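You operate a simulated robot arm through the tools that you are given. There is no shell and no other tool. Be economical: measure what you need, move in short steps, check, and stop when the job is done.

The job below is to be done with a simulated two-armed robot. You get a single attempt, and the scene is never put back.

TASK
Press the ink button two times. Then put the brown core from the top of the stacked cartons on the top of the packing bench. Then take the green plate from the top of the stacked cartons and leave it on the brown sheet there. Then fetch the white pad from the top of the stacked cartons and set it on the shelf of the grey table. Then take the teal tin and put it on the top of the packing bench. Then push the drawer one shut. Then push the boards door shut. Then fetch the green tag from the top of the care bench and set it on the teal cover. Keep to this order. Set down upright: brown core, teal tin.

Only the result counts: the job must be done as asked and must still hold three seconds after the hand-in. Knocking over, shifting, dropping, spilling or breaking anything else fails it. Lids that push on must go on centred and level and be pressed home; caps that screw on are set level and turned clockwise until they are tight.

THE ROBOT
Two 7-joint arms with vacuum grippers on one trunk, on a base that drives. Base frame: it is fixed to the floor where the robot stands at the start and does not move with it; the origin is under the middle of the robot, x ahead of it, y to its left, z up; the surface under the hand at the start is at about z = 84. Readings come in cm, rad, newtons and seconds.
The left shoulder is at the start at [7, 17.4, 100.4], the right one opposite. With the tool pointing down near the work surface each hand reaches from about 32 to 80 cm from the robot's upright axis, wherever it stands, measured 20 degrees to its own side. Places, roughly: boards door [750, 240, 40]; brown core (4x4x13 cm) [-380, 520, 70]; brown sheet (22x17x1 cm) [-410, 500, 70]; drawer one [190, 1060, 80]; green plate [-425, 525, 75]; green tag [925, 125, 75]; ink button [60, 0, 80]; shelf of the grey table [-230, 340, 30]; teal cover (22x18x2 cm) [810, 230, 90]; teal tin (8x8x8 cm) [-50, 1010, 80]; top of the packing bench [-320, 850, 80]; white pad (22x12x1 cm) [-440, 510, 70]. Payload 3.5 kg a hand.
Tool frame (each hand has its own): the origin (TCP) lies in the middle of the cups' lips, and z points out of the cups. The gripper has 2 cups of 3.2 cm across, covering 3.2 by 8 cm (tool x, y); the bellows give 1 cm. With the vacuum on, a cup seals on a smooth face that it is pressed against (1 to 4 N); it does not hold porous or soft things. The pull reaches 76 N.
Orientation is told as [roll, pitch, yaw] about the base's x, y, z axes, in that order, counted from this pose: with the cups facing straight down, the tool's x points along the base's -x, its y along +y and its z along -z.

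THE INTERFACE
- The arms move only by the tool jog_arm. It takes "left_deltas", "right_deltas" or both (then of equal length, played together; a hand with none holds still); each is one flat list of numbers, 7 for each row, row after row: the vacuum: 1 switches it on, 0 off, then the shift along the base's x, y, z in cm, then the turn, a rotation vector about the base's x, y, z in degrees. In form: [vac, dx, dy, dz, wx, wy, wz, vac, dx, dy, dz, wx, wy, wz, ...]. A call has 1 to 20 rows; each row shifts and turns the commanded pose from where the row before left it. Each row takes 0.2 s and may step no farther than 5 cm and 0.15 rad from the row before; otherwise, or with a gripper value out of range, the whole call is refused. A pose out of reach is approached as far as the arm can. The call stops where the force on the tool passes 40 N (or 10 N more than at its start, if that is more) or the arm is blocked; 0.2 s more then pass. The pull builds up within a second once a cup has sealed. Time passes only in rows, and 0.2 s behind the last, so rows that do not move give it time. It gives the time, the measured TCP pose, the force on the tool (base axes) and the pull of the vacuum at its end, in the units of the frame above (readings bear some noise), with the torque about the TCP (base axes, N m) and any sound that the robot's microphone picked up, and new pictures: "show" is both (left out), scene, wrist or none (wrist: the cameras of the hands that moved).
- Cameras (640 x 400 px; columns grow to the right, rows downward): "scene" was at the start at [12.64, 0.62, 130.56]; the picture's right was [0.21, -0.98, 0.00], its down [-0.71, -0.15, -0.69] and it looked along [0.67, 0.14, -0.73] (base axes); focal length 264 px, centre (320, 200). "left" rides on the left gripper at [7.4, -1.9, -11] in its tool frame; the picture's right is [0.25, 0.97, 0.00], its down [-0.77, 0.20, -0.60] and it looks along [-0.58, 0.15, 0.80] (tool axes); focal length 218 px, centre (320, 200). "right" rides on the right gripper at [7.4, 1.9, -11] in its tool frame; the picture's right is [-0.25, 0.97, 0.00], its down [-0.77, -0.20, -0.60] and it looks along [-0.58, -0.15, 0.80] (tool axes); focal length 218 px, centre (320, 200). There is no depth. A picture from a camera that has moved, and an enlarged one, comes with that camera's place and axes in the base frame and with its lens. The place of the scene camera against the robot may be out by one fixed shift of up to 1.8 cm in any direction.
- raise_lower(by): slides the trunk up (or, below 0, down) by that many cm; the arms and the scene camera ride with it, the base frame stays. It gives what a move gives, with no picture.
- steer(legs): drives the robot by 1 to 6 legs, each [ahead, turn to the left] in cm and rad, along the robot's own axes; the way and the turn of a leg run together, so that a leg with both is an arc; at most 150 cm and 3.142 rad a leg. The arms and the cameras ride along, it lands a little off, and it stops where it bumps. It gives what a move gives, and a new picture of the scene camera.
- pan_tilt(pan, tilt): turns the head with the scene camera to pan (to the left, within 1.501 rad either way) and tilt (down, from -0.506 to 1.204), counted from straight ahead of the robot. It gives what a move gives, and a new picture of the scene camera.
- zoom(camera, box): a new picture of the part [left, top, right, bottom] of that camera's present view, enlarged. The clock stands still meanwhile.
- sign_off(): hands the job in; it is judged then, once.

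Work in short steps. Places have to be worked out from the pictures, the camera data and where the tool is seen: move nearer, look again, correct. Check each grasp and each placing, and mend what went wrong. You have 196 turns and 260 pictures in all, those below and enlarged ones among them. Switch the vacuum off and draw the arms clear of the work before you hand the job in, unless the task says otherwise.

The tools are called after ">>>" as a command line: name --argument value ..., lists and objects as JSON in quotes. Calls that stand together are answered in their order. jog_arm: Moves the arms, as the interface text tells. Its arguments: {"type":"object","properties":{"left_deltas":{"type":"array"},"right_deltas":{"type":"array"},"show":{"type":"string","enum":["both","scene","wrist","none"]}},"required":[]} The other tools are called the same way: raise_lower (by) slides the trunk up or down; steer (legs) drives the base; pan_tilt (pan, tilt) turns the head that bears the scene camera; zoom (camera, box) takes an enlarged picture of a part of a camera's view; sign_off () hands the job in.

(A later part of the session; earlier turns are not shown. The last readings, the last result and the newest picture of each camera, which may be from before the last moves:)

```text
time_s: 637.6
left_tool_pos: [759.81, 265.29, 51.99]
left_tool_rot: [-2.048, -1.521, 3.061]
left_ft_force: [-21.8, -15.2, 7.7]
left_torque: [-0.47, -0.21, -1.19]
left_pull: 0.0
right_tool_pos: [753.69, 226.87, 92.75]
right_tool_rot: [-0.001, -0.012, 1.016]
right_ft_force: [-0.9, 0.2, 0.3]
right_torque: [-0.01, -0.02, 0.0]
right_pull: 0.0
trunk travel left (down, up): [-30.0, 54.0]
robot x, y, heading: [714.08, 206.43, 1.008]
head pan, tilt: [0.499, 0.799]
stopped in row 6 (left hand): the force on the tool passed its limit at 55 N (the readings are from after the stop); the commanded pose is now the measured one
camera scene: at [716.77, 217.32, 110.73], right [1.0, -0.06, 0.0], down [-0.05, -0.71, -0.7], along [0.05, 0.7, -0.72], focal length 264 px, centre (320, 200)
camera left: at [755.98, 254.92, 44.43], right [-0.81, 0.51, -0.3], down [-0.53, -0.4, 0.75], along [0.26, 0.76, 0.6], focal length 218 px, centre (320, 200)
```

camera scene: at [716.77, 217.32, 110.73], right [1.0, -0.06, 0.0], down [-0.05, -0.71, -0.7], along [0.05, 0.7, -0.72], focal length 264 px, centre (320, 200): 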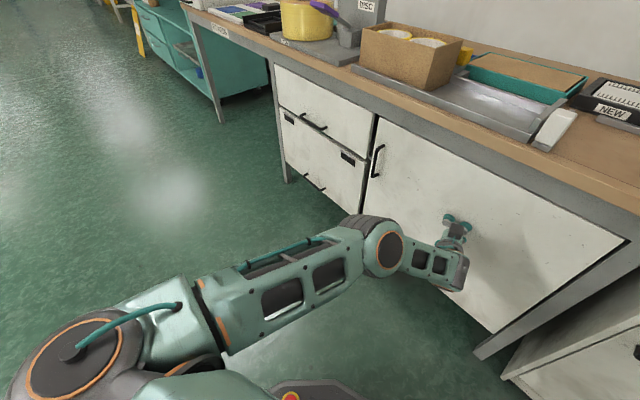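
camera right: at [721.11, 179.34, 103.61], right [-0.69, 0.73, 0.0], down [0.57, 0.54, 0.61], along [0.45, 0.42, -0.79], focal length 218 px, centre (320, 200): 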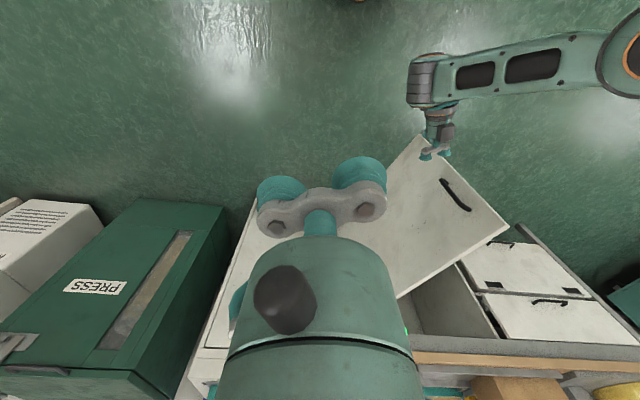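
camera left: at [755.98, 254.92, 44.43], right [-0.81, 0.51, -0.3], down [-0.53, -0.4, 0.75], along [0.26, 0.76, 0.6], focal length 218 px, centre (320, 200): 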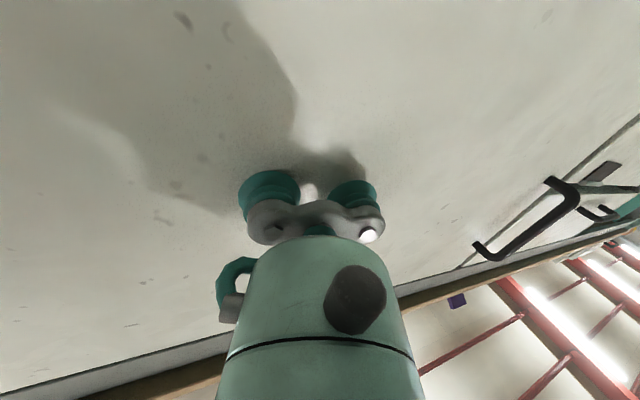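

The door is shut firmly. I withdraw, back off, raise the trunk, and turn the hand down again.

>>> jog_arm --left_deltas '[0, -1.5, -1.2, 0, 0, 0, 0, 0, -2, -3, 0, 0, 0, 0, 0, -2, -3, 0, 0, 0, 0]' --show "none"

>>> steer --legs '[[-45, 0]]'

>>> raise_lower --by 30

>>> jog_arm --left_deltas '[0, -1, 0, 1.5, -6.9, 4.38, 0, 0, -1, 0, 1.5, -6.9, 4.38, 0, 0, -1, 0, 1.5, -6.9, 4.38, 0, 0, -1, 0, 1.5, -6.9, 4.38, 0, 0, -1, 0, 1.5, -6.9, 4.38, 0, 0, -1, 0, 1.5, -6.9, 4.38, 0, 0, -1, 0, 1.5, -6.9, 4.38, 0, 0, -1.5, -1, 1.5, -6.9, 4.38, 0, 0, -1.5, -1, 1.5, -6.9, 4.38, 0, 0, -2, -2, 1.5, -6.9, 4.38, 0, 0, -2, -2, 1.5, -4.9, 3.1, 0, 0, -2, -3, 0, 0, 0, 0]' --show "scene"

```text
time_s: 638.4
left_tool_pos: [754.44, 258.12, 51.85]
left_tool_rot: [-2.014, -1.522, 3.029]
left_ft_force: [0.5, -0.5, 0.4]
left_torque: [-0.04, 0.03, -0.02]
left_pull: 0.1
right_tool_pos: [753.85, 227.06, 92.66]
right_tool_rot: [0.002, -0.011, 1.013]
right_ft_force: [-0.8, -1.1, 0.4]
right_torque: [0.03, 0.01, -0.01]
right_pull: 0.0
trunk travel left (down, up): [-30.0, 54.0]
robot x, y, heading: [714.31, 206.35, 1.005]
head pan, tilt: [0.499, 0.799]
```

```text
time_s: 641.1
left_tool_pos: [730.45, 220.18, 51.91]
left_tool_rot: [-2.012, -1.522, 3.025]
left_ft_force: [-0.1, -0.5, 0.0]
left_torque: [-0.03, -0.01, 0.01]
left_pull: 0.0
right_tool_pos: [729.83, 189.04, 92.66]
right_tool_rot: [0.0, -0.011, 1.011]
right_ft_force: [-0.2, 0.0, -0.6]
right_torque: [0.0, 0.01, 0.03]
right_pull: 0.1
trunk travel left (down, up): [-30.0, 54.0]
robot x, y, heading: [689.94, 168.35, 1.007]
head pan, tilt: [0.499, 0.799]
camera scene: at [692.89, 179.56, 110.68], right [1.0, -0.07, 0.0], down [-0.05, -0.72, -0.7], along [0.05, 0.7, -0.72], focal length 264 px, centre (320, 200)
```

scene: 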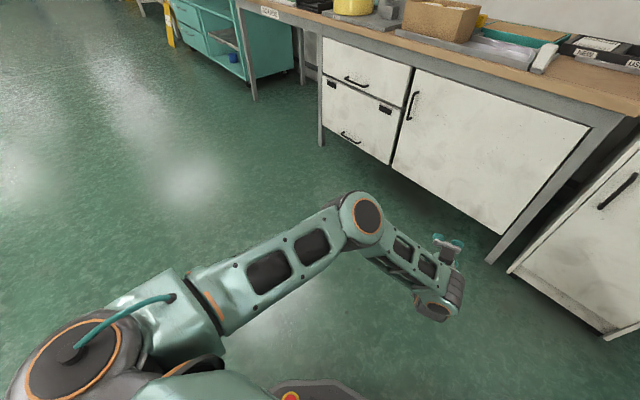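

```text
time_s: 644.1
left_tool_pos: [730.55, 220.21, 81.79]
left_tool_rot: [-2.001, -1.521, 3.014]
left_ft_force: [-0.5, 0.7, -0.1]
left_torque: [-0.03, -0.01, -0.02]
left_pull: 0.0
right_tool_pos: [729.92, 189.02, 122.58]
right_tool_rot: [-0.001, -0.012, 1.012]
right_ft_force: [-0.1, -0.5, -0.5]
right_torque: [0.02, 0.04, 0.0]
right_pull: 0.0
trunk travel left (down, up): [-60.0, 24.0]
robot x, y, heading: [690.01, 168.29, 1.008]
head pan, tilt: [0.499, 0.799]
```

```text
time_s: 646.7
left_tool_pos: [714.44, 211.23, 98.36]
left_tool_rot: [0.005, -0.064, 1.05]
left_ft_force: [0.6, 0.1, 0.2]
left_torque: [0.02, 0.01, 0.02]
left_pull: 0.0
right_tool_pos: [729.77, 188.84, 122.72]
right_tool_rot: [0.0, -0.013, 1.013]
right_ft_force: [-1.1, 0.3, -0.3]
right_torque: [0.01, -0.03, -0.01]
right_pull: 0.0
trunk travel left (down, up): [-60.0, 24.0]
robot x, y, heading: [689.94, 168.19, 1.004]
head pan, tilt: [0.499, 0.799]
camera scene: at [692.8, 179.5, 140.69], right [1.0, -0.07, 0.0], down [-0.05, -0.71, -0.7], along [0.05, 0.7, -0.72], focal length 264 px, centre (320, 200)
```

scene: 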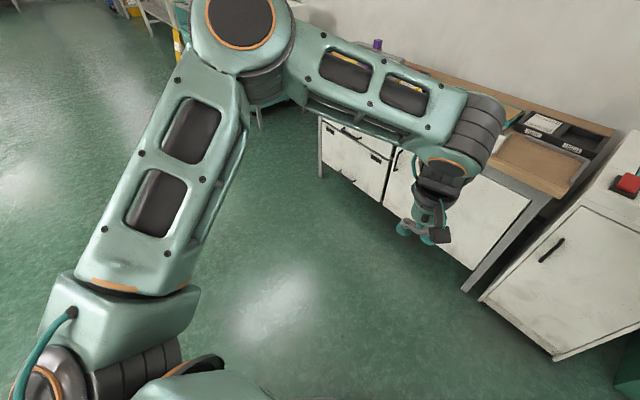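

The door is flush. I turn toward the care bench (tag near (925, 125)) and drive closer.

>>> jog_arm --left_deltas '[0, -1, -2, 0, -3.18, 1.83, 0]' --show "none"

>>> pan_tilt --pan 0.3 --tilt 0.45

>>> steer --legs '[[0, -1.65], [100, 0]]'

```text
time_s: 647.1
left_tool_pos: [713.35, 209.12, 98.28]
left_tool_rot: [0.006, 0.0, 1.05]
left_ft_force: [-1.0, -0.3, 0.2]
left_torque: [0.01, 0.04, 0.03]
left_pull: 0.0
right_tool_pos: [729.87, 188.99, 122.72]
right_tool_rot: [-0.002, -0.012, 1.012]
right_ft_force: [0.1, -0.5, 0.9]
right_torque: [0.04, 0.0, -0.02]
right_pull: 0.1
trunk travel left (down, up): [-60.0, 24.0]
robot x, y, heading: [689.89, 168.08, 1.014]
head pan, tilt: [0.499, 0.799]
```

```text
time_s: 647.9
left_tool_pos: [713.41, 209.23, 98.18]
left_tool_rot: [0.005, 0.0, 1.052]
left_ft_force: [0.2, -0.4, 0.4]
left_torque: [0.01, 0.03, 0.02]
left_pull: 0.0
right_tool_pos: [729.84, 188.98, 122.7]
right_tool_rot: [0.0, -0.011, 1.013]
right_ft_force: [-0.1, 0.4, 0.2]
right_torque: [-0.01, 0.01, 0.0]
right_pull: 0.2
trunk travel left (down, up): [-60.0, 24.0]
robot x, y, heading: [689.78, 168.13, 1.005]
head pan, tilt: [0.3, 0.45]
camera scene: at [694.8, 180.44, 143.71], right [0.97, -0.26, 0.0], down [-0.11, -0.42, -0.9], along [0.24, 0.87, -0.44], focal length 264 px, centre (320, 200)
```

scene: 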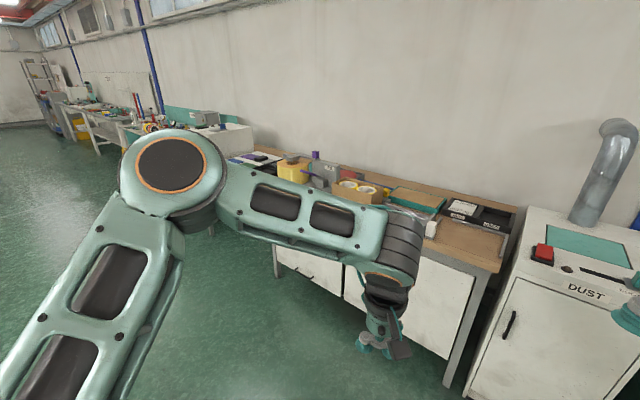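

```text
time_s: 657.1
left_tool_pos: [808.79, 80.47, 98.35]
left_tool_rot: [0.006, -0.002, -0.605]
left_ft_force: [0.3, -0.5, -0.2]
left_torque: [0.0, 0.01, -0.01]
left_pull: 0.2
right_tool_pos: [787.22, 65.97, 122.63]
right_tool_rot: [-0.001, -0.014, -0.644]
right_ft_force: [0.1, -0.8, 0.3]
right_torque: [0.03, 0.01, -0.03]
right_pull: 0.1
trunk travel left (down, up): [-60.0, 24.0]
robot x, y, heading: [770.12, 107.91, -0.651]
head pan, tilt: [0.3, 0.45]
camera scene: at [782.4, 100.3, 143.72], right [-0.34, -0.94, 0.0], down [-0.41, 0.15, -0.9], along [0.85, -0.31, -0.44], focal length 264 px, centre (320, 200)
```

scene: 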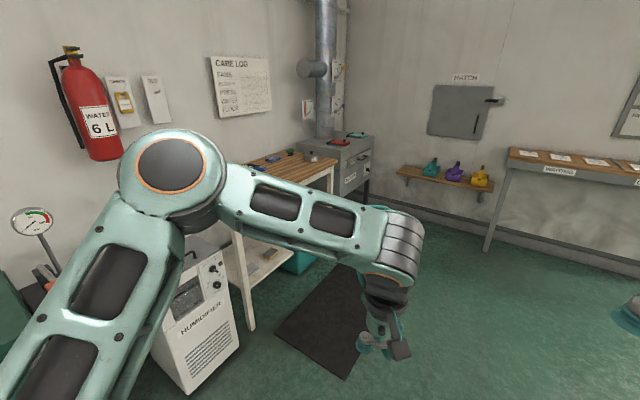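

The elbow hides the bench. I turn left to face the tag's location directly.

>>> pan_tilt --pan 0 --tilt 0.5

>>> steer --legs '[[0, 0.85]]'

```text
time_s: 658.0
left_tool_pos: [808.64, 80.66, 98.32]
left_tool_rot: [0.006, 0.001, -0.604]
left_ft_force: [-0.4, -0.9, 0.0]
left_torque: [0.03, -0.04, 0.0]
left_pull: 0.0
right_tool_pos: [787.08, 66.04, 122.6]
right_tool_rot: [0.001, -0.011, -0.643]
right_ft_force: [-0.3, 0.0, -0.1]
right_torque: [-0.02, -0.01, -0.01]
right_pull: 0.1
trunk travel left (down, up): [-60.0, 24.0]
robot x, y, heading: [769.92, 107.19, -0.654]
head pan, tilt: [0.0, 0.499]
camera scene: at [781.01, 97.96, 143.27], right [-0.61, -0.8, 0.0], down [-0.38, 0.29, -0.88], along [0.7, -0.53, -0.48], focal length 264 px, centre (320, 200)
```

scene: 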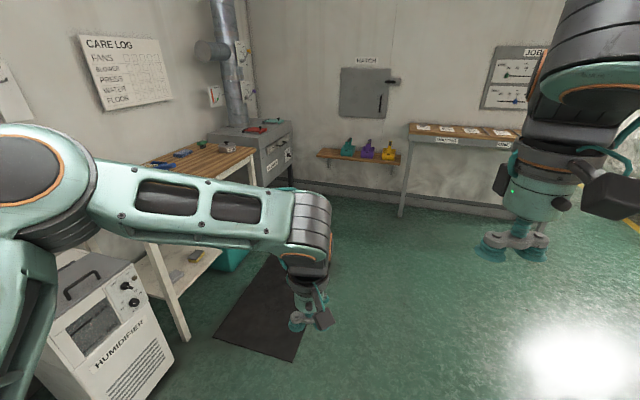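

```text
time_s: 660.6
left_tool_pos: [815.65, 119.38, 98.32]
left_tool_rot: [0.006, 0.001, 0.254]
left_ft_force: [-0.2, 0.7, -0.3]
left_torque: [0.01, 0.02, -0.01]
left_pull: 0.0
right_tool_pos: [812.8, 93.46, 122.66]
right_tool_rot: [-0.002, -0.012, 0.217]
right_ft_force: [-0.1, 0.2, -1.1]
right_torque: [-0.02, -0.01, 0.0]
right_pull: 0.1
trunk travel left (down, up): [-60.0, 24.0]
robot x, y, heading: [769.9, 107.9, 0.207]
head pan, tilt: [0.0, 0.499]
camera scene: at [783.59, 109.42, 143.27], right [0.21, -0.98, 0.0], down [-0.47, -0.1, -0.88], along [0.86, 0.18, -0.48], focal length 264 px, centre (320, 200)
```

scene: 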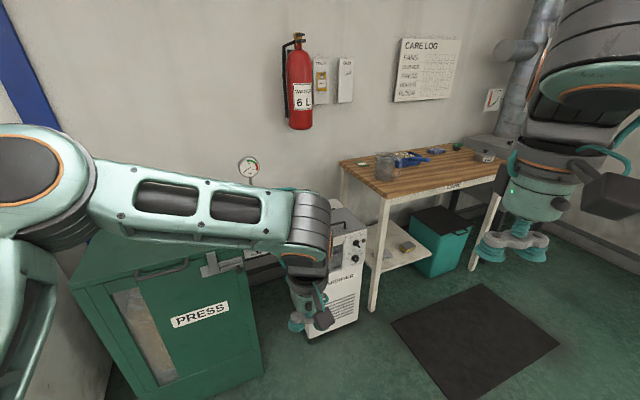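

The care bench is visible now. I zoom on its top.

>>> zoom --camera "scene" --box '[330, 120, 520, 220]'

```text
3.37 times, centred on (425, 170) of scene
camera zoom: at [783.59, 109.42, 143.27], right [0.21, -0.98, 0.0], down [-0.47, -0.1, -0.88], along [0.86, 0.18, -0.48], focal length 891 px, centre (-34, 301)
```

zoom: 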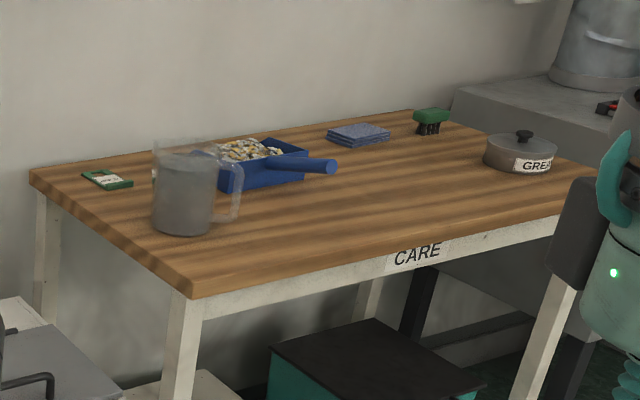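

The green tag lies at the bench's rear-left, roughly (945, 117). I drive closer toward the bench front and face it.

>>> steer --legs '[[0, -0.5], [72, 0], [0, 0.88]]'

>>> pan_tilt --pan 0.2 --tilt 0.7

```text
time_s: 668.2
left_tool_pos: [877.39, 114.33, 98.36]
left_tool_rot: [0.004, 0.001, 0.627]
left_ft_force: [-0.7, -0.4, 0.1]
left_torque: [0.06, 0.0, 0.0]
left_pull: 0.1
right_tool_pos: [884.08, 89.23, 122.78]
right_tool_rot: [-0.001, -0.012, 0.59]
right_ft_force: [0.5, -0.1, 0.3]
right_torque: [-0.03, -0.03, 0.04]
right_pull: 0.1
trunk travel left (down, up): [-60.0, 24.0]
robot x, y, heading: [839.49, 86.51, 0.582]
head pan, tilt: [0.0, 0.499]
camera scene: at [850.74, 93.39, 143.27], right [0.55, -0.83, 0.0], down [-0.4, -0.26, -0.88], along [0.73, 0.48, -0.48], focal length 264 px, centre (320, 200)
```

scene: 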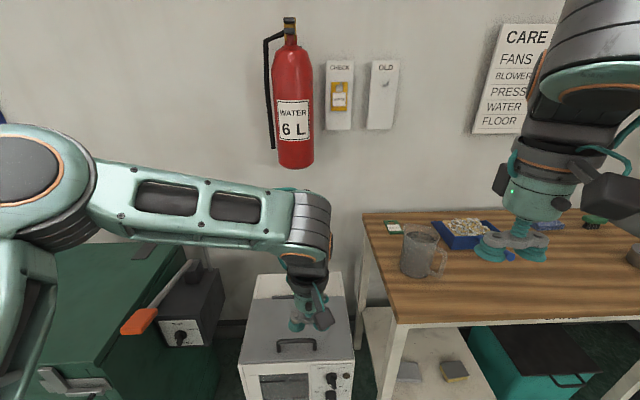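

```text
time_s: 668.9
left_tool_pos: [877.52, 114.3, 98.32]
left_tool_rot: [0.004, 0.0, 0.627]
left_ft_force: [-0.4, -0.7, -0.2]
left_torque: [-0.01, 0.0, -0.01]
left_pull: 0.1
right_tool_pos: [884.09, 89.21, 122.77]
right_tool_rot: [-0.001, -0.013, 0.589]
right_ft_force: [0.0, 0.2, -0.4]
right_torque: [-0.01, -0.02, 0.02]
right_pull: 0.1
trunk travel left (down, up): [-60.0, 24.0]
robot x, y, heading: [839.26, 86.74, 0.581]
head pan, tilt: [0.201, 0.7]
camera scene: at [849.16, 94.38, 141.5], right [0.71, -0.71, 0.0], down [-0.46, -0.45, -0.77], along [0.54, 0.54, -0.64], focal length 264 px, centre (320, 200)
```

scene: 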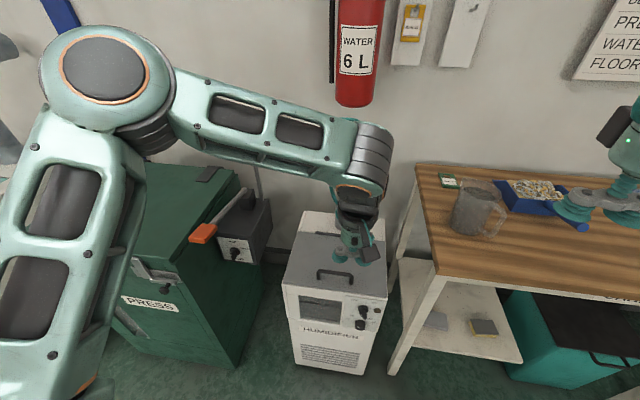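

The tag triangulates to about (943, 117), bench top z≈81. I move to about (877, 76) so it is within ~78 cm, heading 0.3.

>>> steer --legs '[[0, -0.858], [39, 0], [0, 0.577]]'

>>> zoom --camera "left" --box '[0, 0, 640, 400]'

```text
time_s: 675.2
left_tool_pos: [920.84, 91.96, 98.32]
left_tool_rot: [-0.002, 0.001, 0.337]
left_ft_force: [-0.2, 0.6, -0.8]
left_torque: [-0.03, -0.01, -0.01]
left_pull: 0.0
right_tool_pos: [919.96, 66.25, 122.78]
right_tool_rot: [-0.006, -0.011, 0.3]
right_ft_force: [-0.6, 0.4, 0.3]
right_torque: [0.0, -0.01, -0.02]
right_pull: 0.2
trunk travel left (down, up): [-60.0, 24.0]
robot x, y, heading: [876.17, 76.03, 0.294]
head pan, tilt: [0.201, 0.7]
camera scene: at [887.41, 84.4, 141.69], right [0.47, -0.88, 0.03], down [-0.56, -0.33, -0.76], along [0.68, 0.34, -0.65], focal length 264 px, centre (320, 200)
```

scene: 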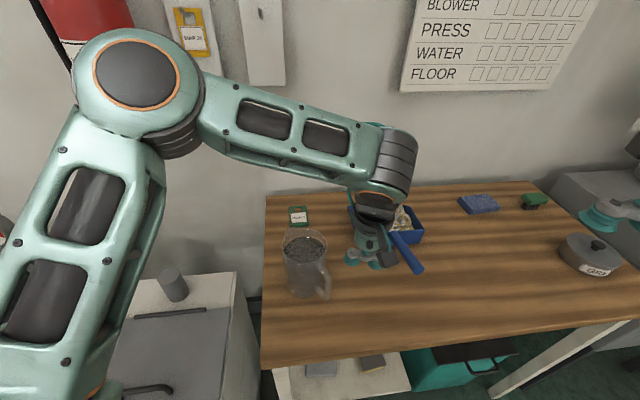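

```text
1.00 times, centred on (320, 200) of left (not enlarged: the box is as wide or as high as the picture)
camera zoom: at [914.45, 87.74, 109.38], right [-0.56, 0.83, 0.0], down [0.66, 0.45, 0.6], along [0.5, 0.34, -0.8], focal length 218 px, centre (320, 200)
```

zoom: 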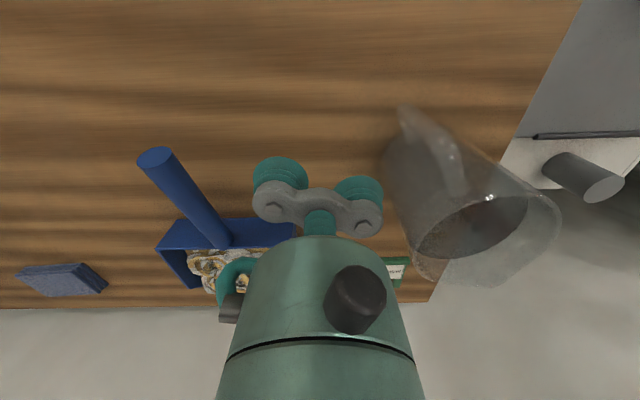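

A tall jug (top z≈100) stands in line between me and the tag, close to the left hand. I raise the hand and reposition to the left, so the arm reaches the tag clear of the jug.

>>> jog_arm --left_deltas '[0, 0, 0, 4, 0, 0, 0, 0, 0, 0, 4, 0, 0, 0, 0, 0, 0, 4, 0, 0, 0, 0, 0, 0, 4, 0, 0, 0]' --show "none"

>>> steer --legs '[[-30, 0], [0, 0.69], [32, 0], [0, -0.92]]'

```text
time_s: 676.2
left_tool_pos: [921.29, 89.31, 114.2]
left_tool_rot: [0.025, 0.002, 0.334]
left_ft_force: [0.3, 0.1, -0.2]
left_torque: [-0.03, -0.03, -0.01]
left_pull: 0.0
right_tool_pos: [920.64, 63.05, 121.91]
right_tool_rot: [0.021, -0.011, 0.3]
right_ft_force: [-0.5, -0.4, 0.1]
right_torque: [0.0, -0.02, -0.01]
right_pull: 0.2
trunk travel left (down, up): [-60.0, 24.0]
robot x, y, heading: [876.65, 76.14, 0.295]
head pan, tilt: [0.201, 0.7]
```

```text
time_s: 684.1
left_tool_pos: [912.61, 95.9, 114.27]
left_tool_rot: [0.033, -0.004, 0.101]
left_ft_force: [0.4, 0.3, -0.3]
left_torque: [-0.01, 0.02, 0.0]
left_pull: 0.1
right_tool_pos: [906.07, 70.43, 121.64]
right_tool_rot: [0.03, -0.012, 0.07]
right_ft_force: [-0.6, -0.1, -0.5]
right_torque: [0.01, 0.02, 0.02]
right_pull: 0.0
trunk travel left (down, up): [-60.0, 24.0]
robot x, y, heading: [866.2, 93.55, 0.059]
head pan, tilt: [0.201, 0.7]
camera scene: at [878.34, 97.51, 141.79], right [0.26, -0.97, 0.02], down [-0.62, -0.18, -0.77], along [0.74, 0.19, -0.64], focal length 264 px, centre (320, 200)
```

scene: 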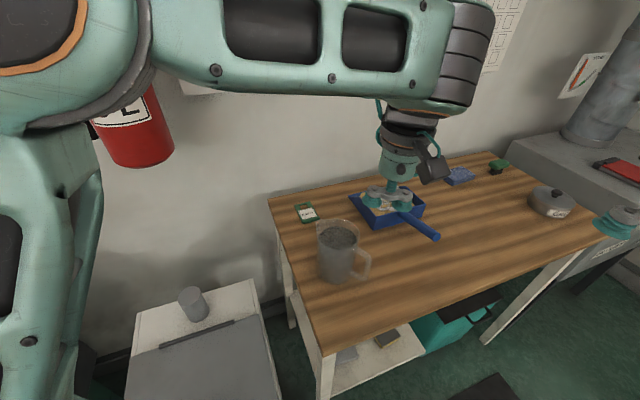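

Tag again reads about (940, 118). I move the left hand over it at z≈112, above jug height, and look with the wrist camera.

>>> jog_arm --left_deltas '[0, 3.5, 3, 0, -1.9, 0, 0, 0, 3.5, 3, 0, 0, 0, 0, 0, 3.5, 3, 0, 0, 0, 0, 0, 3.5, 3, 0, 0, 0, 0, 0, 3.5, 3, 0, 0, 0, 0, 0, 3.5, 3, 0, 0, 0, 0, 0, 3, 3, 0, 0, 0, 0]' --show "both"

```text
time_s: 685.8
left_tool_pos: [936.91, 115.76, 113.42]
left_tool_rot: [0.013, 0.006, 0.101]
left_ft_force: [0.3, 0.4, -0.8]
left_torque: [-0.05, 0.04, 0.01]
left_pull: 0.0
right_tool_pos: [906.99, 69.08, 120.8]
right_tool_rot: [0.041, -0.001, 0.068]
right_ft_force: [0.9, -0.4, -0.1]
right_torque: [-0.02, 0.01, -0.02]
right_pull: 0.0
trunk travel left (down, up): [-60.0, 24.0]
robot x, y, heading: [865.96, 93.62, 0.057]
head pan, tilt: [0.201, 0.7]
camera scene: at [879.21, 98.95, 141.68], right [0.26, -0.97, 0.03], down [-0.62, -0.18, -0.76], along [0.74, 0.18, -0.65], focal length 264 px, centre (320, 200)
camera left: at [929.85, 112.82, 124.39], right [-0.35, 0.94, 0.01], down [0.75, 0.27, 0.6], along [0.56, 0.22, -0.8], focal length 218 px, centre (320, 200)
```

scene: 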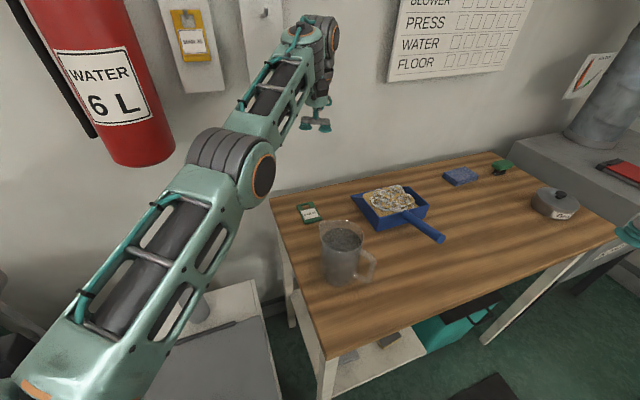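
left: 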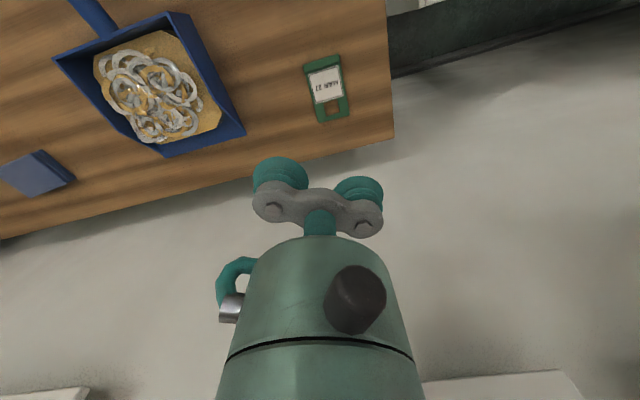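

Combining views, the tag is at z≈86, centre (936.5, 117.1), 9×6 cm, long axis along (0.85, 0.53), with a white label half and a small hole. I align the cups along it and descend to z≈93.

>>> jog_arm --left_deltas '[0, 0, 0.2, -2.5, 0, 0, -7.94, 0, 0, 0.2, -2.5, 0, 0, -7.94, 0, 0, 0.2, -2.5, 0, 0, -7.94, 0, 0, 0.2, -2.5, 0, 0, -7.94, 0, 0, 0.2, -2.5, 0, 0, -7.94, 0, 0, 0.2, -2.5, 0, 0, -7.94, 0, 0, 0.2, -2.5, 0, 0, -7.94, 0, 0, 0, -2.5, 0, 0, -7.94]' --show "both"

```text
time_s: 686.0
left_tool_pos: [936.48, 111.83, 113.39]
left_tool_rot: [0.043, -0.014, 0.075]
left_ft_force: [-0.5, -0.8, -0.2]
left_torque: [0.03, 0.01, 0.0]
left_pull: 0.0
right_tool_pos: [906.6, 65.32, 119.58]
right_tool_rot: [0.075, -0.004, 0.068]
right_ft_force: [-0.3, -0.5, -0.7]
right_torque: [0.05, 0.03, -0.01]
right_pull: 0.1
trunk travel left (down, up): [-60.0, 24.0]
robot x, y, heading: [866.0, 93.5, 0.059]
head pan, tilt: [0.201, 0.7]
stopped in row 1 (left hand): the force on the tool passed its limit at 110 N (the readings are from after the stop); the commanded pose is now the measured one
camera scene: at [878.68, 97.92, 141.75], right [0.26, -0.97, 0.02], down [-0.62, -0.18, -0.76], along [0.74, 0.18, -0.65], focal length 264 px, centre (320, 200)
camera left: at [929.14, 109.0, 124.21], right [-0.32, 0.95, 0.04], down [0.75, 0.23, 0.62], along [0.58, 0.23, -0.78], focal length 218 px, centre (320, 200)
```

scene: 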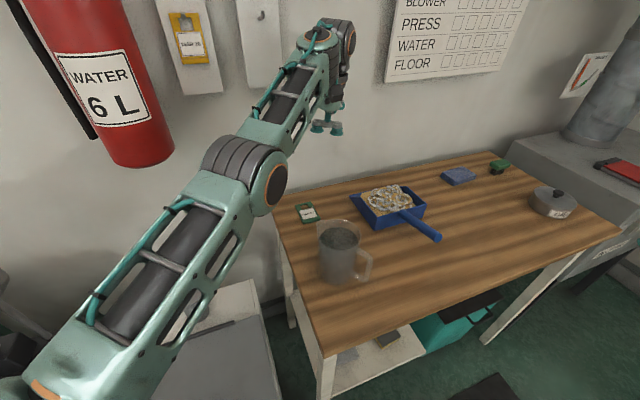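
left: 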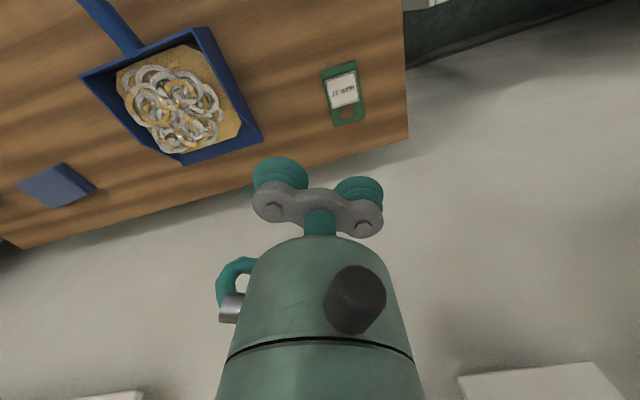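

A jolt: the base is rocking, apparently with a wheel on the floor mat's edge. I retract the arm high and reposition off the mat, nearer the humidifier.

>>> jog_arm --left_deltas '[0, -1.5, 0, 1, 0, 0, 0, 0, -3, -0.5, 1, 0, 0, 0, 0, -3, -0.5, 0, 0, 0, 0, 0, -3, -0.5, 0, 0, 0, 0, 0, -3, -0.5, 0, 0, 0, 0, 0, -3, -0.5, 0, 0, 0, 0, 0, -3, -0.5, 0, 0, 0, 0, 0, -3, -0.5, 0, 0, 0, 0, 0, -3, -0.5, 0, 0, 0, 0]' --show "scene"

```text
time_s: 688.0
left_tool_pos: [911.25, 108.67, 116.07]
left_tool_rot: [-0.014, -0.007, 0.088]
left_ft_force: [-0.5, -0.9, 0.3]
left_torque: [0.03, -0.02, 0.0]
left_pull: 0.1
right_tool_pos: [906.35, 65.4, 119.83]
right_tool_rot: [0.073, -0.007, 0.07]
right_ft_force: [0.6, 0.2, 0.3]
right_torque: [-0.02, 0.05, -0.02]
right_pull: 0.0
trunk travel left (down, up): [-60.0, 24.0]
robot x, y, heading: [866.15, 94.03, 0.056]
head pan, tilt: [0.201, 0.7]
camera scene: at [878.4, 97.64, 142.4], right [0.28, -0.96, 0.02], down [-0.56, -0.18, -0.81], along [0.78, 0.22, -0.59], focal length 264 px, centre (320, 200)
```

scene: 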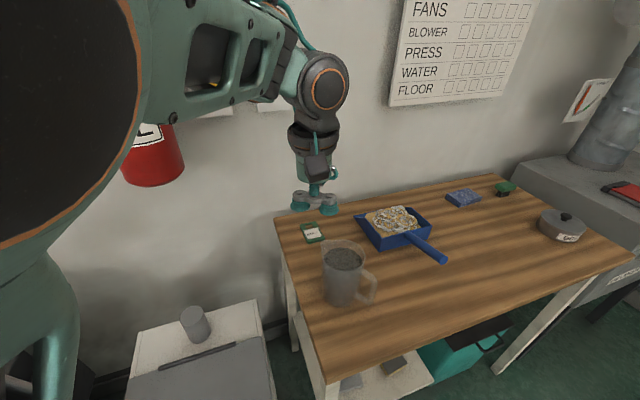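

The left elbow is crowding the head in this high, tucked pose, which explains the tilt. I back off 35 cm and lower the left hand to relieve it.

>>> steer --legs '[[-38, 0]]'

>>> jog_arm --left_deltas '[0, 1, 0, -3, 0, 0, 0, 0, 1, 0, -3, 0, 0, 0, 0, 1, 0, -3, 0, 0, 0, 0, 1, 0, -3, 0, 0, 0, 0, 0, 0, -3, 0, 0, 0]' --right_deltas '[0, 1, 0, -3, 0, 0, 0, 0, 1, 0, -3, 0, 0, 0, 0, 1, 0, -3, 0, 0, 0, 0, 1, 0, -3, 0, 0, 0, 0, 0, 0, -3, 0, 0, 0]' --show "scene"

```text
time_s: 690.5
left_tool_pos: [873.82, 106.71, 115.57]
left_tool_rot: [0.004, -0.006, 0.087]
left_ft_force: [0.1, -0.3, 0.1]
left_torque: [0.01, -0.03, 0.0]
left_pull: 0.0
right_tool_pos: [868.77, 63.61, 119.64]
right_tool_rot: [0.07, -0.005, 0.071]
right_ft_force: [-0.1, -0.5, 0.2]
right_torque: [-0.01, -0.02, 0.01]
right_pull: 0.0
trunk travel left (down, up): [-60.0, 24.0]
robot x, y, heading: [828.18, 91.61, 0.057]
head pan, tilt: [0.201, 0.7]
camera scene: at [841.23, 92.82, 141.89], right [0.25, -0.97, 0.0], down [-0.59, -0.15, -0.79], along [0.77, 0.2, -0.61], focal length 264 px, centre (320, 200)
```

scene: 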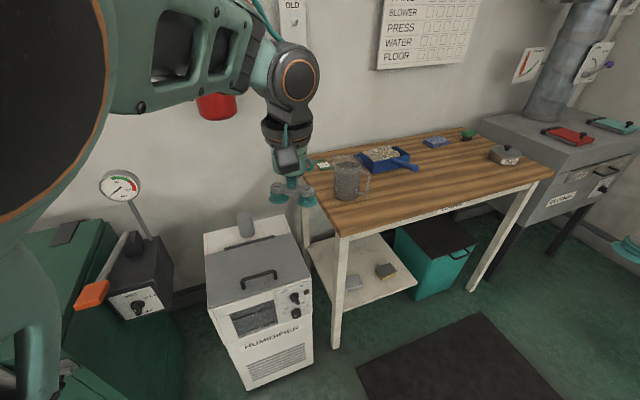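

```text
time_s: 691.6
left_tool_pos: [877.92, 106.94, 101.58]
left_tool_rot: [-0.027, -0.021, 0.095]
left_ft_force: [-0.1, 0.7, -0.2]
left_torque: [-0.01, 0.01, 0.04]
left_pull: 0.0
right_tool_pos: [872.79, 63.72, 104.78]
right_tool_rot: [0.068, -0.005, 0.071]
right_ft_force: [-0.9, -1.1, -0.7]
right_torque: [-0.01, -0.01, -0.03]
right_pull: 0.0
trunk travel left (down, up): [-60.0, 24.0]
robot x, y, heading: [827.72, 91.31, 0.059]
head pan, tilt: [0.201, 0.7]
camera scene: at [841.01, 92.95, 141.5], right [0.26, -0.97, 0.0], down [-0.62, -0.17, -0.76], along [0.74, 0.2, -0.64], focal length 264 px, centre (320, 200)
```

scene: 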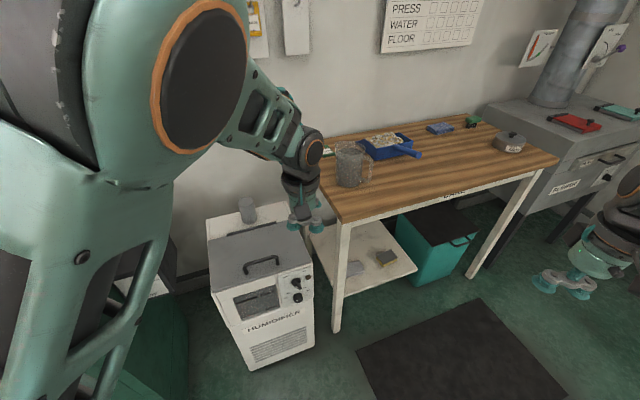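

The base is level again off the mat. I take a stance at about (860, 106), clear of the mat, heading -0.1, with the hand at z≈101.

>>> steer --legs '[[0, 0.366], [34, 0], [0, -0.52]]'

```text
time_s: 696.5
left_tool_pos: [910.54, 112.89, 100.88]
left_tool_rot: [-0.027, -0.006, -0.059]
left_ft_force: [0.5, 0.0, 0.8]
left_torque: [-0.01, 0.01, -0.01]
left_pull: 0.0
right_tool_pos: [898.69, 70.8, 104.67]
right_tool_rot: [0.068, -0.007, -0.088]
right_ft_force: [0.6, 0.2, -0.7]
right_torque: [0.02, 0.0, 0.0]
right_pull: 0.0
trunk travel left (down, up): [-60.0, 24.0]
robot x, y, heading: [858.72, 105.43, -0.103]
head pan, tilt: [0.201, 0.7]
camera scene: at [872.04, 104.67, 141.5], right [0.1, -0.99, 0.0], down [-0.64, -0.06, -0.76], along [0.76, 0.08, -0.64], focal length 264 px, centre (320, 200)
```

scene: 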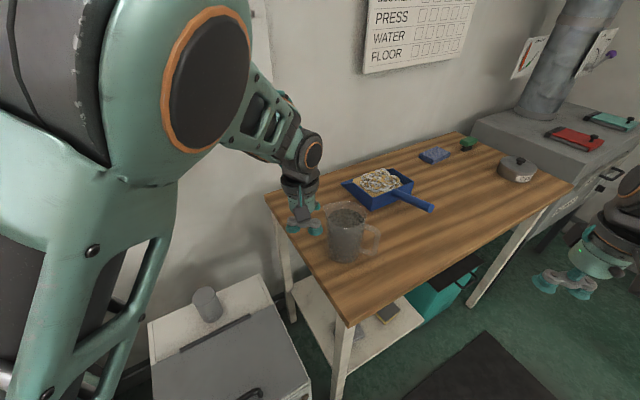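

Level and clear. I extend the left hand over the tag, aligning its yaw along the tag.

>>> jog_arm --left_deltas '[0, 1, 2, 2, 1.5, 0, 0, 0, 3.5, 1, 0, 0, 0, -7.76, 0, 3.5, 1, 0, 0, 0, -7.76, 0, 3.5, 0.5, 0, 0, 0, -7.76, 0, 3.5, 0, 0, 0, 0, -7.76, 0, 3.5, 0, 0, 0, 0, -7.76, 0, 3.5, 0, 0, 0, 0, -7.76, 0, 3, 0, 0, 0, 0, -7.76]' --show "both"

```text
time_s: 698.2
left_tool_pos: [935.65, 117.56, 102.71]
left_tool_rot: [-0.005, -0.003, -1.008]
left_ft_force: [0.6, 0.6, 0.4]
left_torque: [0.01, 0.02, 0.02]
left_pull: 0.0
right_tool_pos: [898.75, 70.77, 104.73]
right_tool_rot: [0.067, 0.0, -0.088]
right_ft_force: [0.9, 0.7, 0.2]
right_torque: [0.0, 0.04, -0.02]
right_pull: 0.1
trunk travel left (down, up): [-60.0, 24.0]
robot x, y, heading: [858.63, 105.3, -0.099]
head pan, tilt: [0.201, 0.7]
camera scene: at [872.36, 104.66, 141.47], right [0.1, -0.99, 0.0], down [-0.64, -0.06, -0.76], along [0.76, 0.08, -0.65], focal length 264 px, centre (320, 200)
camera left: at [930.12, 122.78, 113.65], right [0.68, 0.73, 0.0], down [0.58, -0.54, 0.61], along [0.44, -0.42, -0.8], focal length 218 px, centre (320, 200)
```

scene: 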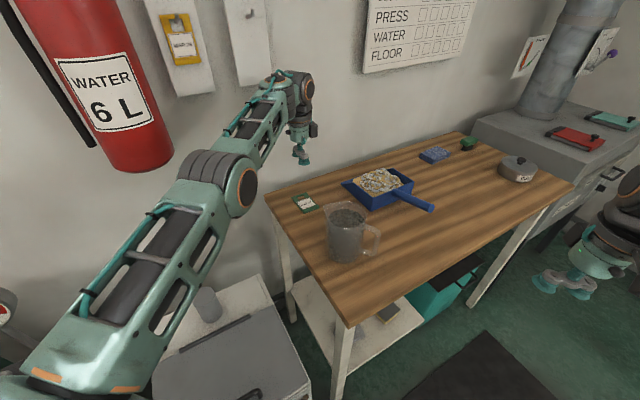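
left: 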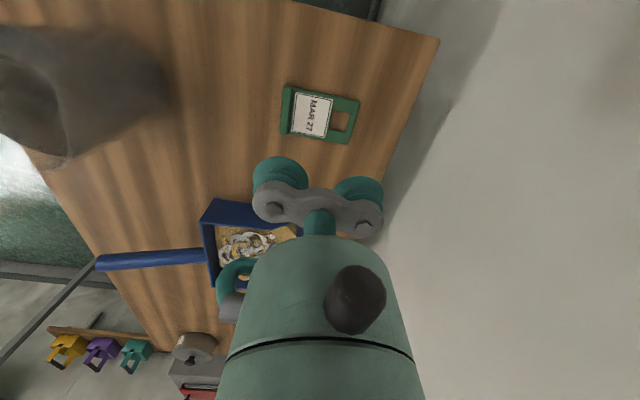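

Stable now. Tag centre ≈ (935.9, 116.8). I descend to about z=91 with small corrections and look again.

>>> jog_arm --left_deltas '[0, 0.1, -0.3, -4, 0, 0, 3, 0, 0.1, -0.3, -4, 0, 0, 3, 0, 0, 0, -3.5, 0, 0, 0]' --show "wrist"

```text
time_s: 699.0
left_tool_pos: [935.76, 116.88, 91.33]
left_tool_rot: [-0.001, -0.008, -0.903]
left_ft_force: [0.5, 0.2, -0.5]
left_torque: [-0.01, 0.0, 0.04]
left_pull: 0.0
right_tool_pos: [898.59, 70.84, 104.67]
right_tool_rot: [0.068, -0.004, -0.091]
right_ft_force: [0.2, -0.8, 0.6]
right_torque: [-0.02, -0.02, -0.02]
right_pull: 0.0
trunk travel left (down, up): [-60.0, 24.0]
robot x, y, heading: [858.85, 104.97, -0.103]
head pan, tilt: [0.201, 0.7]
camera left: at [929.57, 121.5, 102.32], right [0.6, 0.8, 0.0], down [0.63, -0.48, 0.61], along [0.49, -0.37, -0.79], focal length 218 px, centre (320, 200)
```

left: 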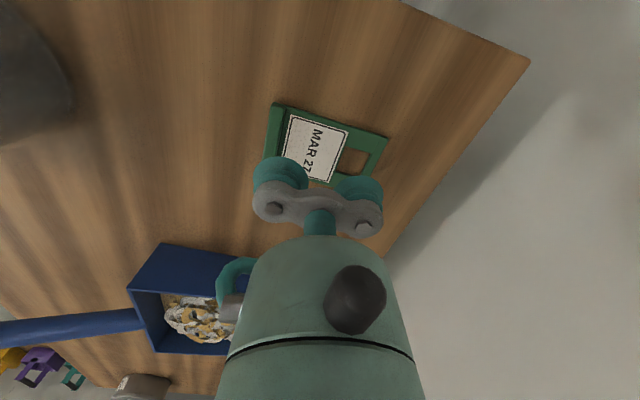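

I shift 1.5 cm along the tag so one cup sits on the white label, then descend gently with vacuum on.

>>> jog_arm --left_deltas '[0, 1.2, 0.9, -2, 0, 0, -1, 1, 0, 0, -1.5, 0, 0, 0, 1, 0, 0, -0.7, 0, 0, 0, 1, 0, 0, 0, 0, 0, 0]' --show "wrist"

```text
time_s: 700.0
left_tool_pos: [936.71, 117.68, 87.15]
left_tool_rot: [0.001, -0.004, -0.92]
left_ft_force: [0.3, -0.2, -0.2]
left_torque: [0.01, 0.02, 0.01]
left_pull: 0.0
left hand out of reach, approached as far as the arm can: row 2
right_tool_pos: [898.65, 70.78, 104.76]
right_tool_rot: [0.068, -0.008, -0.089]
right_ft_force: [-0.2, -0.1, -0.3]
right_torque: [0.0, -0.03, -0.02]
right_pull: 0.0
trunk travel left (down, up): [-60.0, 24.0]
robot x, y, heading: [858.88, 105.27, -0.101]
head pan, tilt: [0.201, 0.7]
camera left: at [930.41, 122.47, 98.13], right [0.62, 0.79, 0.0], down [0.62, -0.49, 0.61], along [0.48, -0.38, -0.79], focal length 218 px, centre (320, 200)
```

left: 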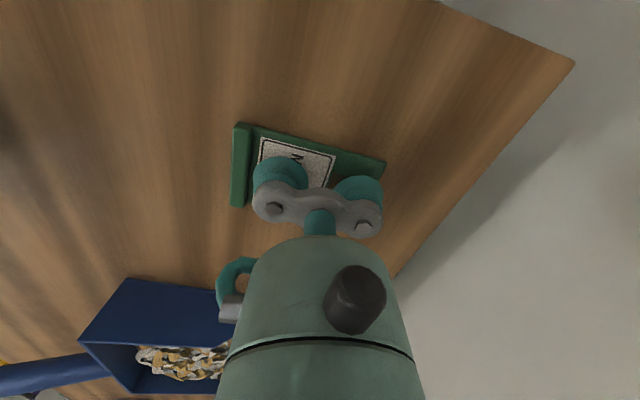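

Cup A is over the label. I continue down in small steps.

>>> jog_arm --left_deltas '[1, 0, 0, -0.4, 0, 0, 0, 1, 0, 0, -0.4, 0, 0, 0, 1, 0, 0, -0.3, 0, 0, 0, 1, 0, 0, 0, 0, 0, 0]' --show "none"

```text
time_s: 701.0
left_tool_pos: [936.47, 117.74, 86.32]
left_tool_rot: [0.003, -0.009, -0.92]
left_ft_force: [3.9, 1.0, 11.7]
left_torque: [-0.04, 0.34, 0.01]
left_pull: 37.5
right_tool_pos: [898.58, 70.84, 104.92]
right_tool_rot: [0.07, -0.005, -0.089]
right_ft_force: [-0.2, -0.6, 0.3]
right_torque: [-0.01, 0.0, 0.01]
right_pull: 0.1
trunk travel left (down, up): [-60.0, 24.0]
robot x, y, heading: [859.25, 104.98, -0.1]
head pan, tilt: [0.201, 0.7]
```

One cup sealed. I lift and check.

>>> jog_arm --left_deltas '[1, 0, 0, 0.4, 0, 0, 0, 1, 0, 0, 1, 0, 0, 0, 1, 0, 0, 2, 0, 0, 0, 1, 0, 0, 3.5, 0, 0, 0, 1, 0, 0, 4, 0, 0, 0, 1, 0, 0, 4, 0, 0, 0, 1, 0, 0, 4, 0, 0, 0]' --show "both"

```text
time_s: 702.6
left_tool_pos: [935.3, 117.81, 104.81]
left_tool_rot: [-0.003, -0.002, -0.92]
left_ft_force: [-0.2, 0.4, 0.1]
left_torque: [0.06, 0.0, 0.03]
left_pull: 37.1
left hand out of reach, approached as far as the arm can: row 6, 7
right_tool_pos: [898.65, 70.77, 104.63]
right_tool_rot: [0.069, -0.005, -0.09]
right_ft_force: [0.5, -1.0, -0.2]
right_torque: [0.0, 0.01, 0.02]
right_pull: 0.1
trunk travel left (down, up): [-60.0, 24.0]
robot x, y, heading: [858.95, 105.68, -0.101]
head pan, tilt: [0.201, 0.7]
camera scene: at [872.05, 104.69, 141.49], right [0.1, -0.99, 0.0], down [-0.64, -0.07, -0.76], along [0.76, 0.08, -0.64], focal length 264 px, centre (320, 200)
camera left: at [929.28, 122.54, 115.7], right [0.62, 0.79, 0.0], down [0.63, -0.49, 0.61], along [0.48, -0.38, -0.79], focal length 218 px, centre (320, 200)
```

scene: 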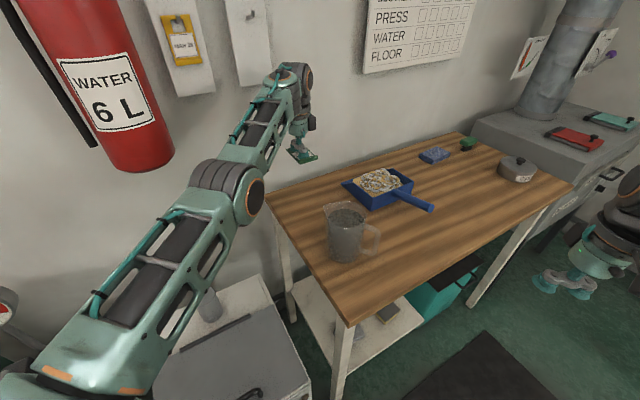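
left: 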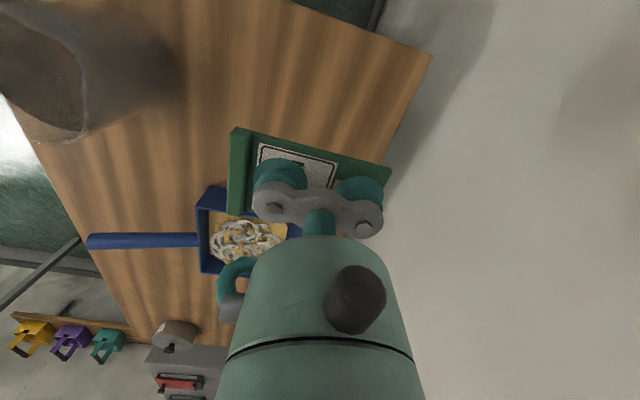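

The tag is held. I back off 40 cm, tuck the hand in moderately, and turn toward the teal cover.

>>> steer --legs '[[-45, 0]]'

>>> jog_arm --left_deltas '[1, -3.5, 0.5, -1, 0, 0, 7, 1, -3.5, 0.5, -1, 0, 0, 7, 1, -3.5, 0.5, -1, 0, 0, 7, 1, -3.5, 0.5, -1, 0, 0, 7, 1, -3.5, 0.5, 0, 0, 0, 7, 1, -3.5, 0.5, 0, 0, 0, 7, 1, -3.5, 0.5, 0, 0, 0, 5]' --show "scene"

```text
time_s: 705.4
left_tool_pos: [890.16, 122.41, 104.7]
left_tool_rot: [-0.002, -0.003, -0.916]
left_ft_force: [-0.7, -0.5, 0.3]
left_torque: [0.04, -0.03, 0.03]
left_pull: 37.7
right_tool_pos: [853.63, 75.41, 104.73]
right_tool_rot: [0.066, -0.005, -0.085]
right_ft_force: [0.1, 0.1, -0.8]
right_torque: [-0.03, -0.02, -0.02]
right_pull: 0.1
trunk travel left (down, up): [-60.0, 24.0]
robot x, y, heading: [813.47, 109.63, -0.094]
head pan, tilt: [0.201, 0.7]
camera scene: at [826.96, 109.16, 141.5], right [0.1, -0.99, 0.0], down [-0.64, -0.07, -0.76], along [0.76, 0.08, -0.64], focal length 264 px, centre (320, 200)
```

scene: 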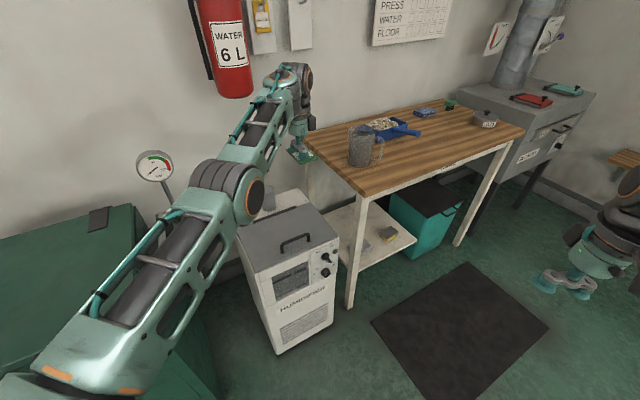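

```text
time_s: 707.0
left_tool_pos: [867.15, 125.97, 101.05]
left_tool_rot: [0.001, -0.005, -0.096]
left_ft_force: [-0.3, -0.8, 0.8]
left_torque: [0.05, 0.01, 0.09]
left_pull: 37.0
left hand out of reach, approached as far as the arm can: row 1
right_tool_pos: [853.51, 75.34, 104.77]
right_tool_rot: [0.067, -0.006, -0.087]
right_ft_force: [0.8, -0.2, 0.7]
right_torque: [0.0, 0.02, 0.0]
right_pull: 0.0
trunk travel left (down, up): [-60.0, 24.0]
robot x, y, heading: [813.74, 109.67, -0.095]
head pan, tilt: [0.201, 0.7]
camera scene: at [826.78, 109.02, 141.52], right [0.1, -0.99, 0.0], down [-0.64, -0.07, -0.77], along [0.76, 0.08, -0.64], focal length 264 px, centre (320, 200)
```

scene: 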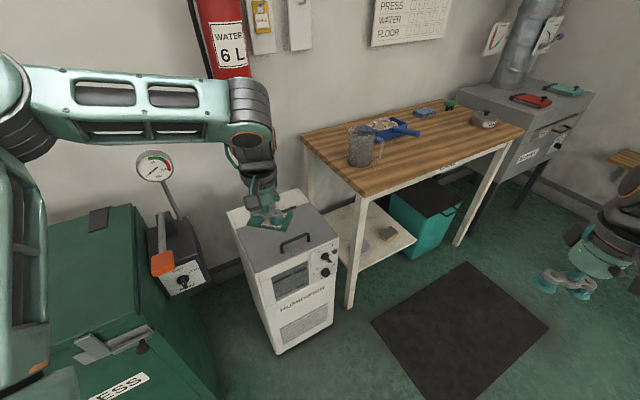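

Backing a bit more, then I go to a spot in front of the DUST cabinet and look at the teal cover.

>>> steer --legs '[[-28, 0], [0, 2.05], [55, 0], [0, -1.33]]'

```text
time_s: 719.9
left_tool_pos: [796.67, 210.14, 101.1]
left_tool_rot: [-0.002, -0.005, 0.604]
left_ft_force: [0.7, 0.0, -0.8]
left_torque: [0.04, 0.04, 0.08]
left_pull: 38.7
right_tool_pos: [818.81, 162.68, 104.69]
right_tool_rot: [0.069, -0.006, 0.616]
right_ft_force: [0.7, 0.5, 0.1]
right_torque: [-0.05, -0.01, -0.01]
right_pull: 0.0
trunk travel left (down, up): [-60.0, 24.0]
robot x, y, heading: [766.05, 163.12, 0.603]
head pan, tilt: [0.201, 0.7]
camera scene: at [775.91, 171.18, 141.5], right [0.72, -0.69, 0.0], down [-0.45, -0.46, -0.76], along [0.53, 0.55, -0.64], focal length 264 px, centre (320, 200)
```

scene: 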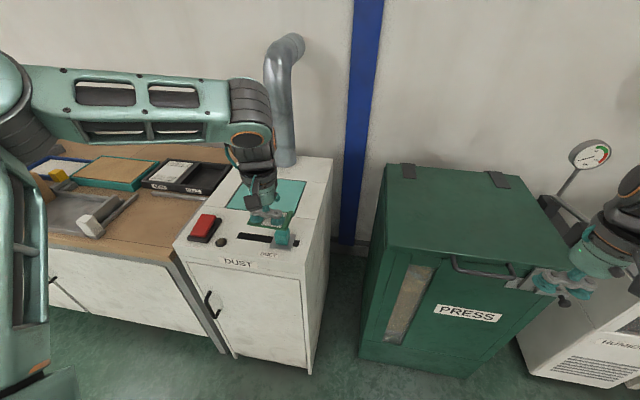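

The teal cover lies on top of the DUST cabinet near (809, 228). I look with the left wrist camera.

>>> zoom --camera "left" --box '[0, 0, 640, 400]'

```text
1.00 times, centred on (320, 200) of left (not enlarged: the box is as wide or as high as the picture)
camera zoom: at [791.56, 204.43, 111.99], right [-0.76, 0.65, 0.0], down [0.52, 0.6, 0.61], along [0.4, 0.46, -0.79], focal length 218 px, centre (320, 200)
```

zoom: 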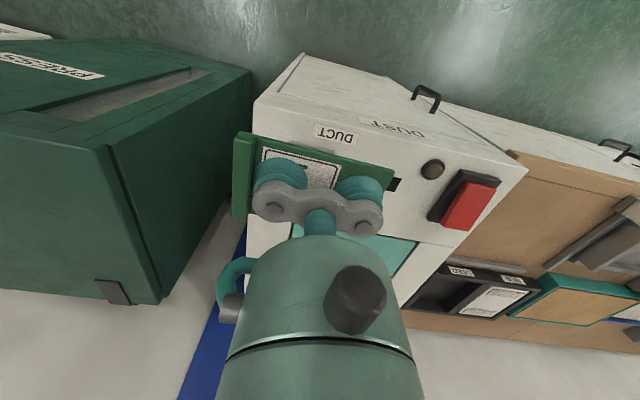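

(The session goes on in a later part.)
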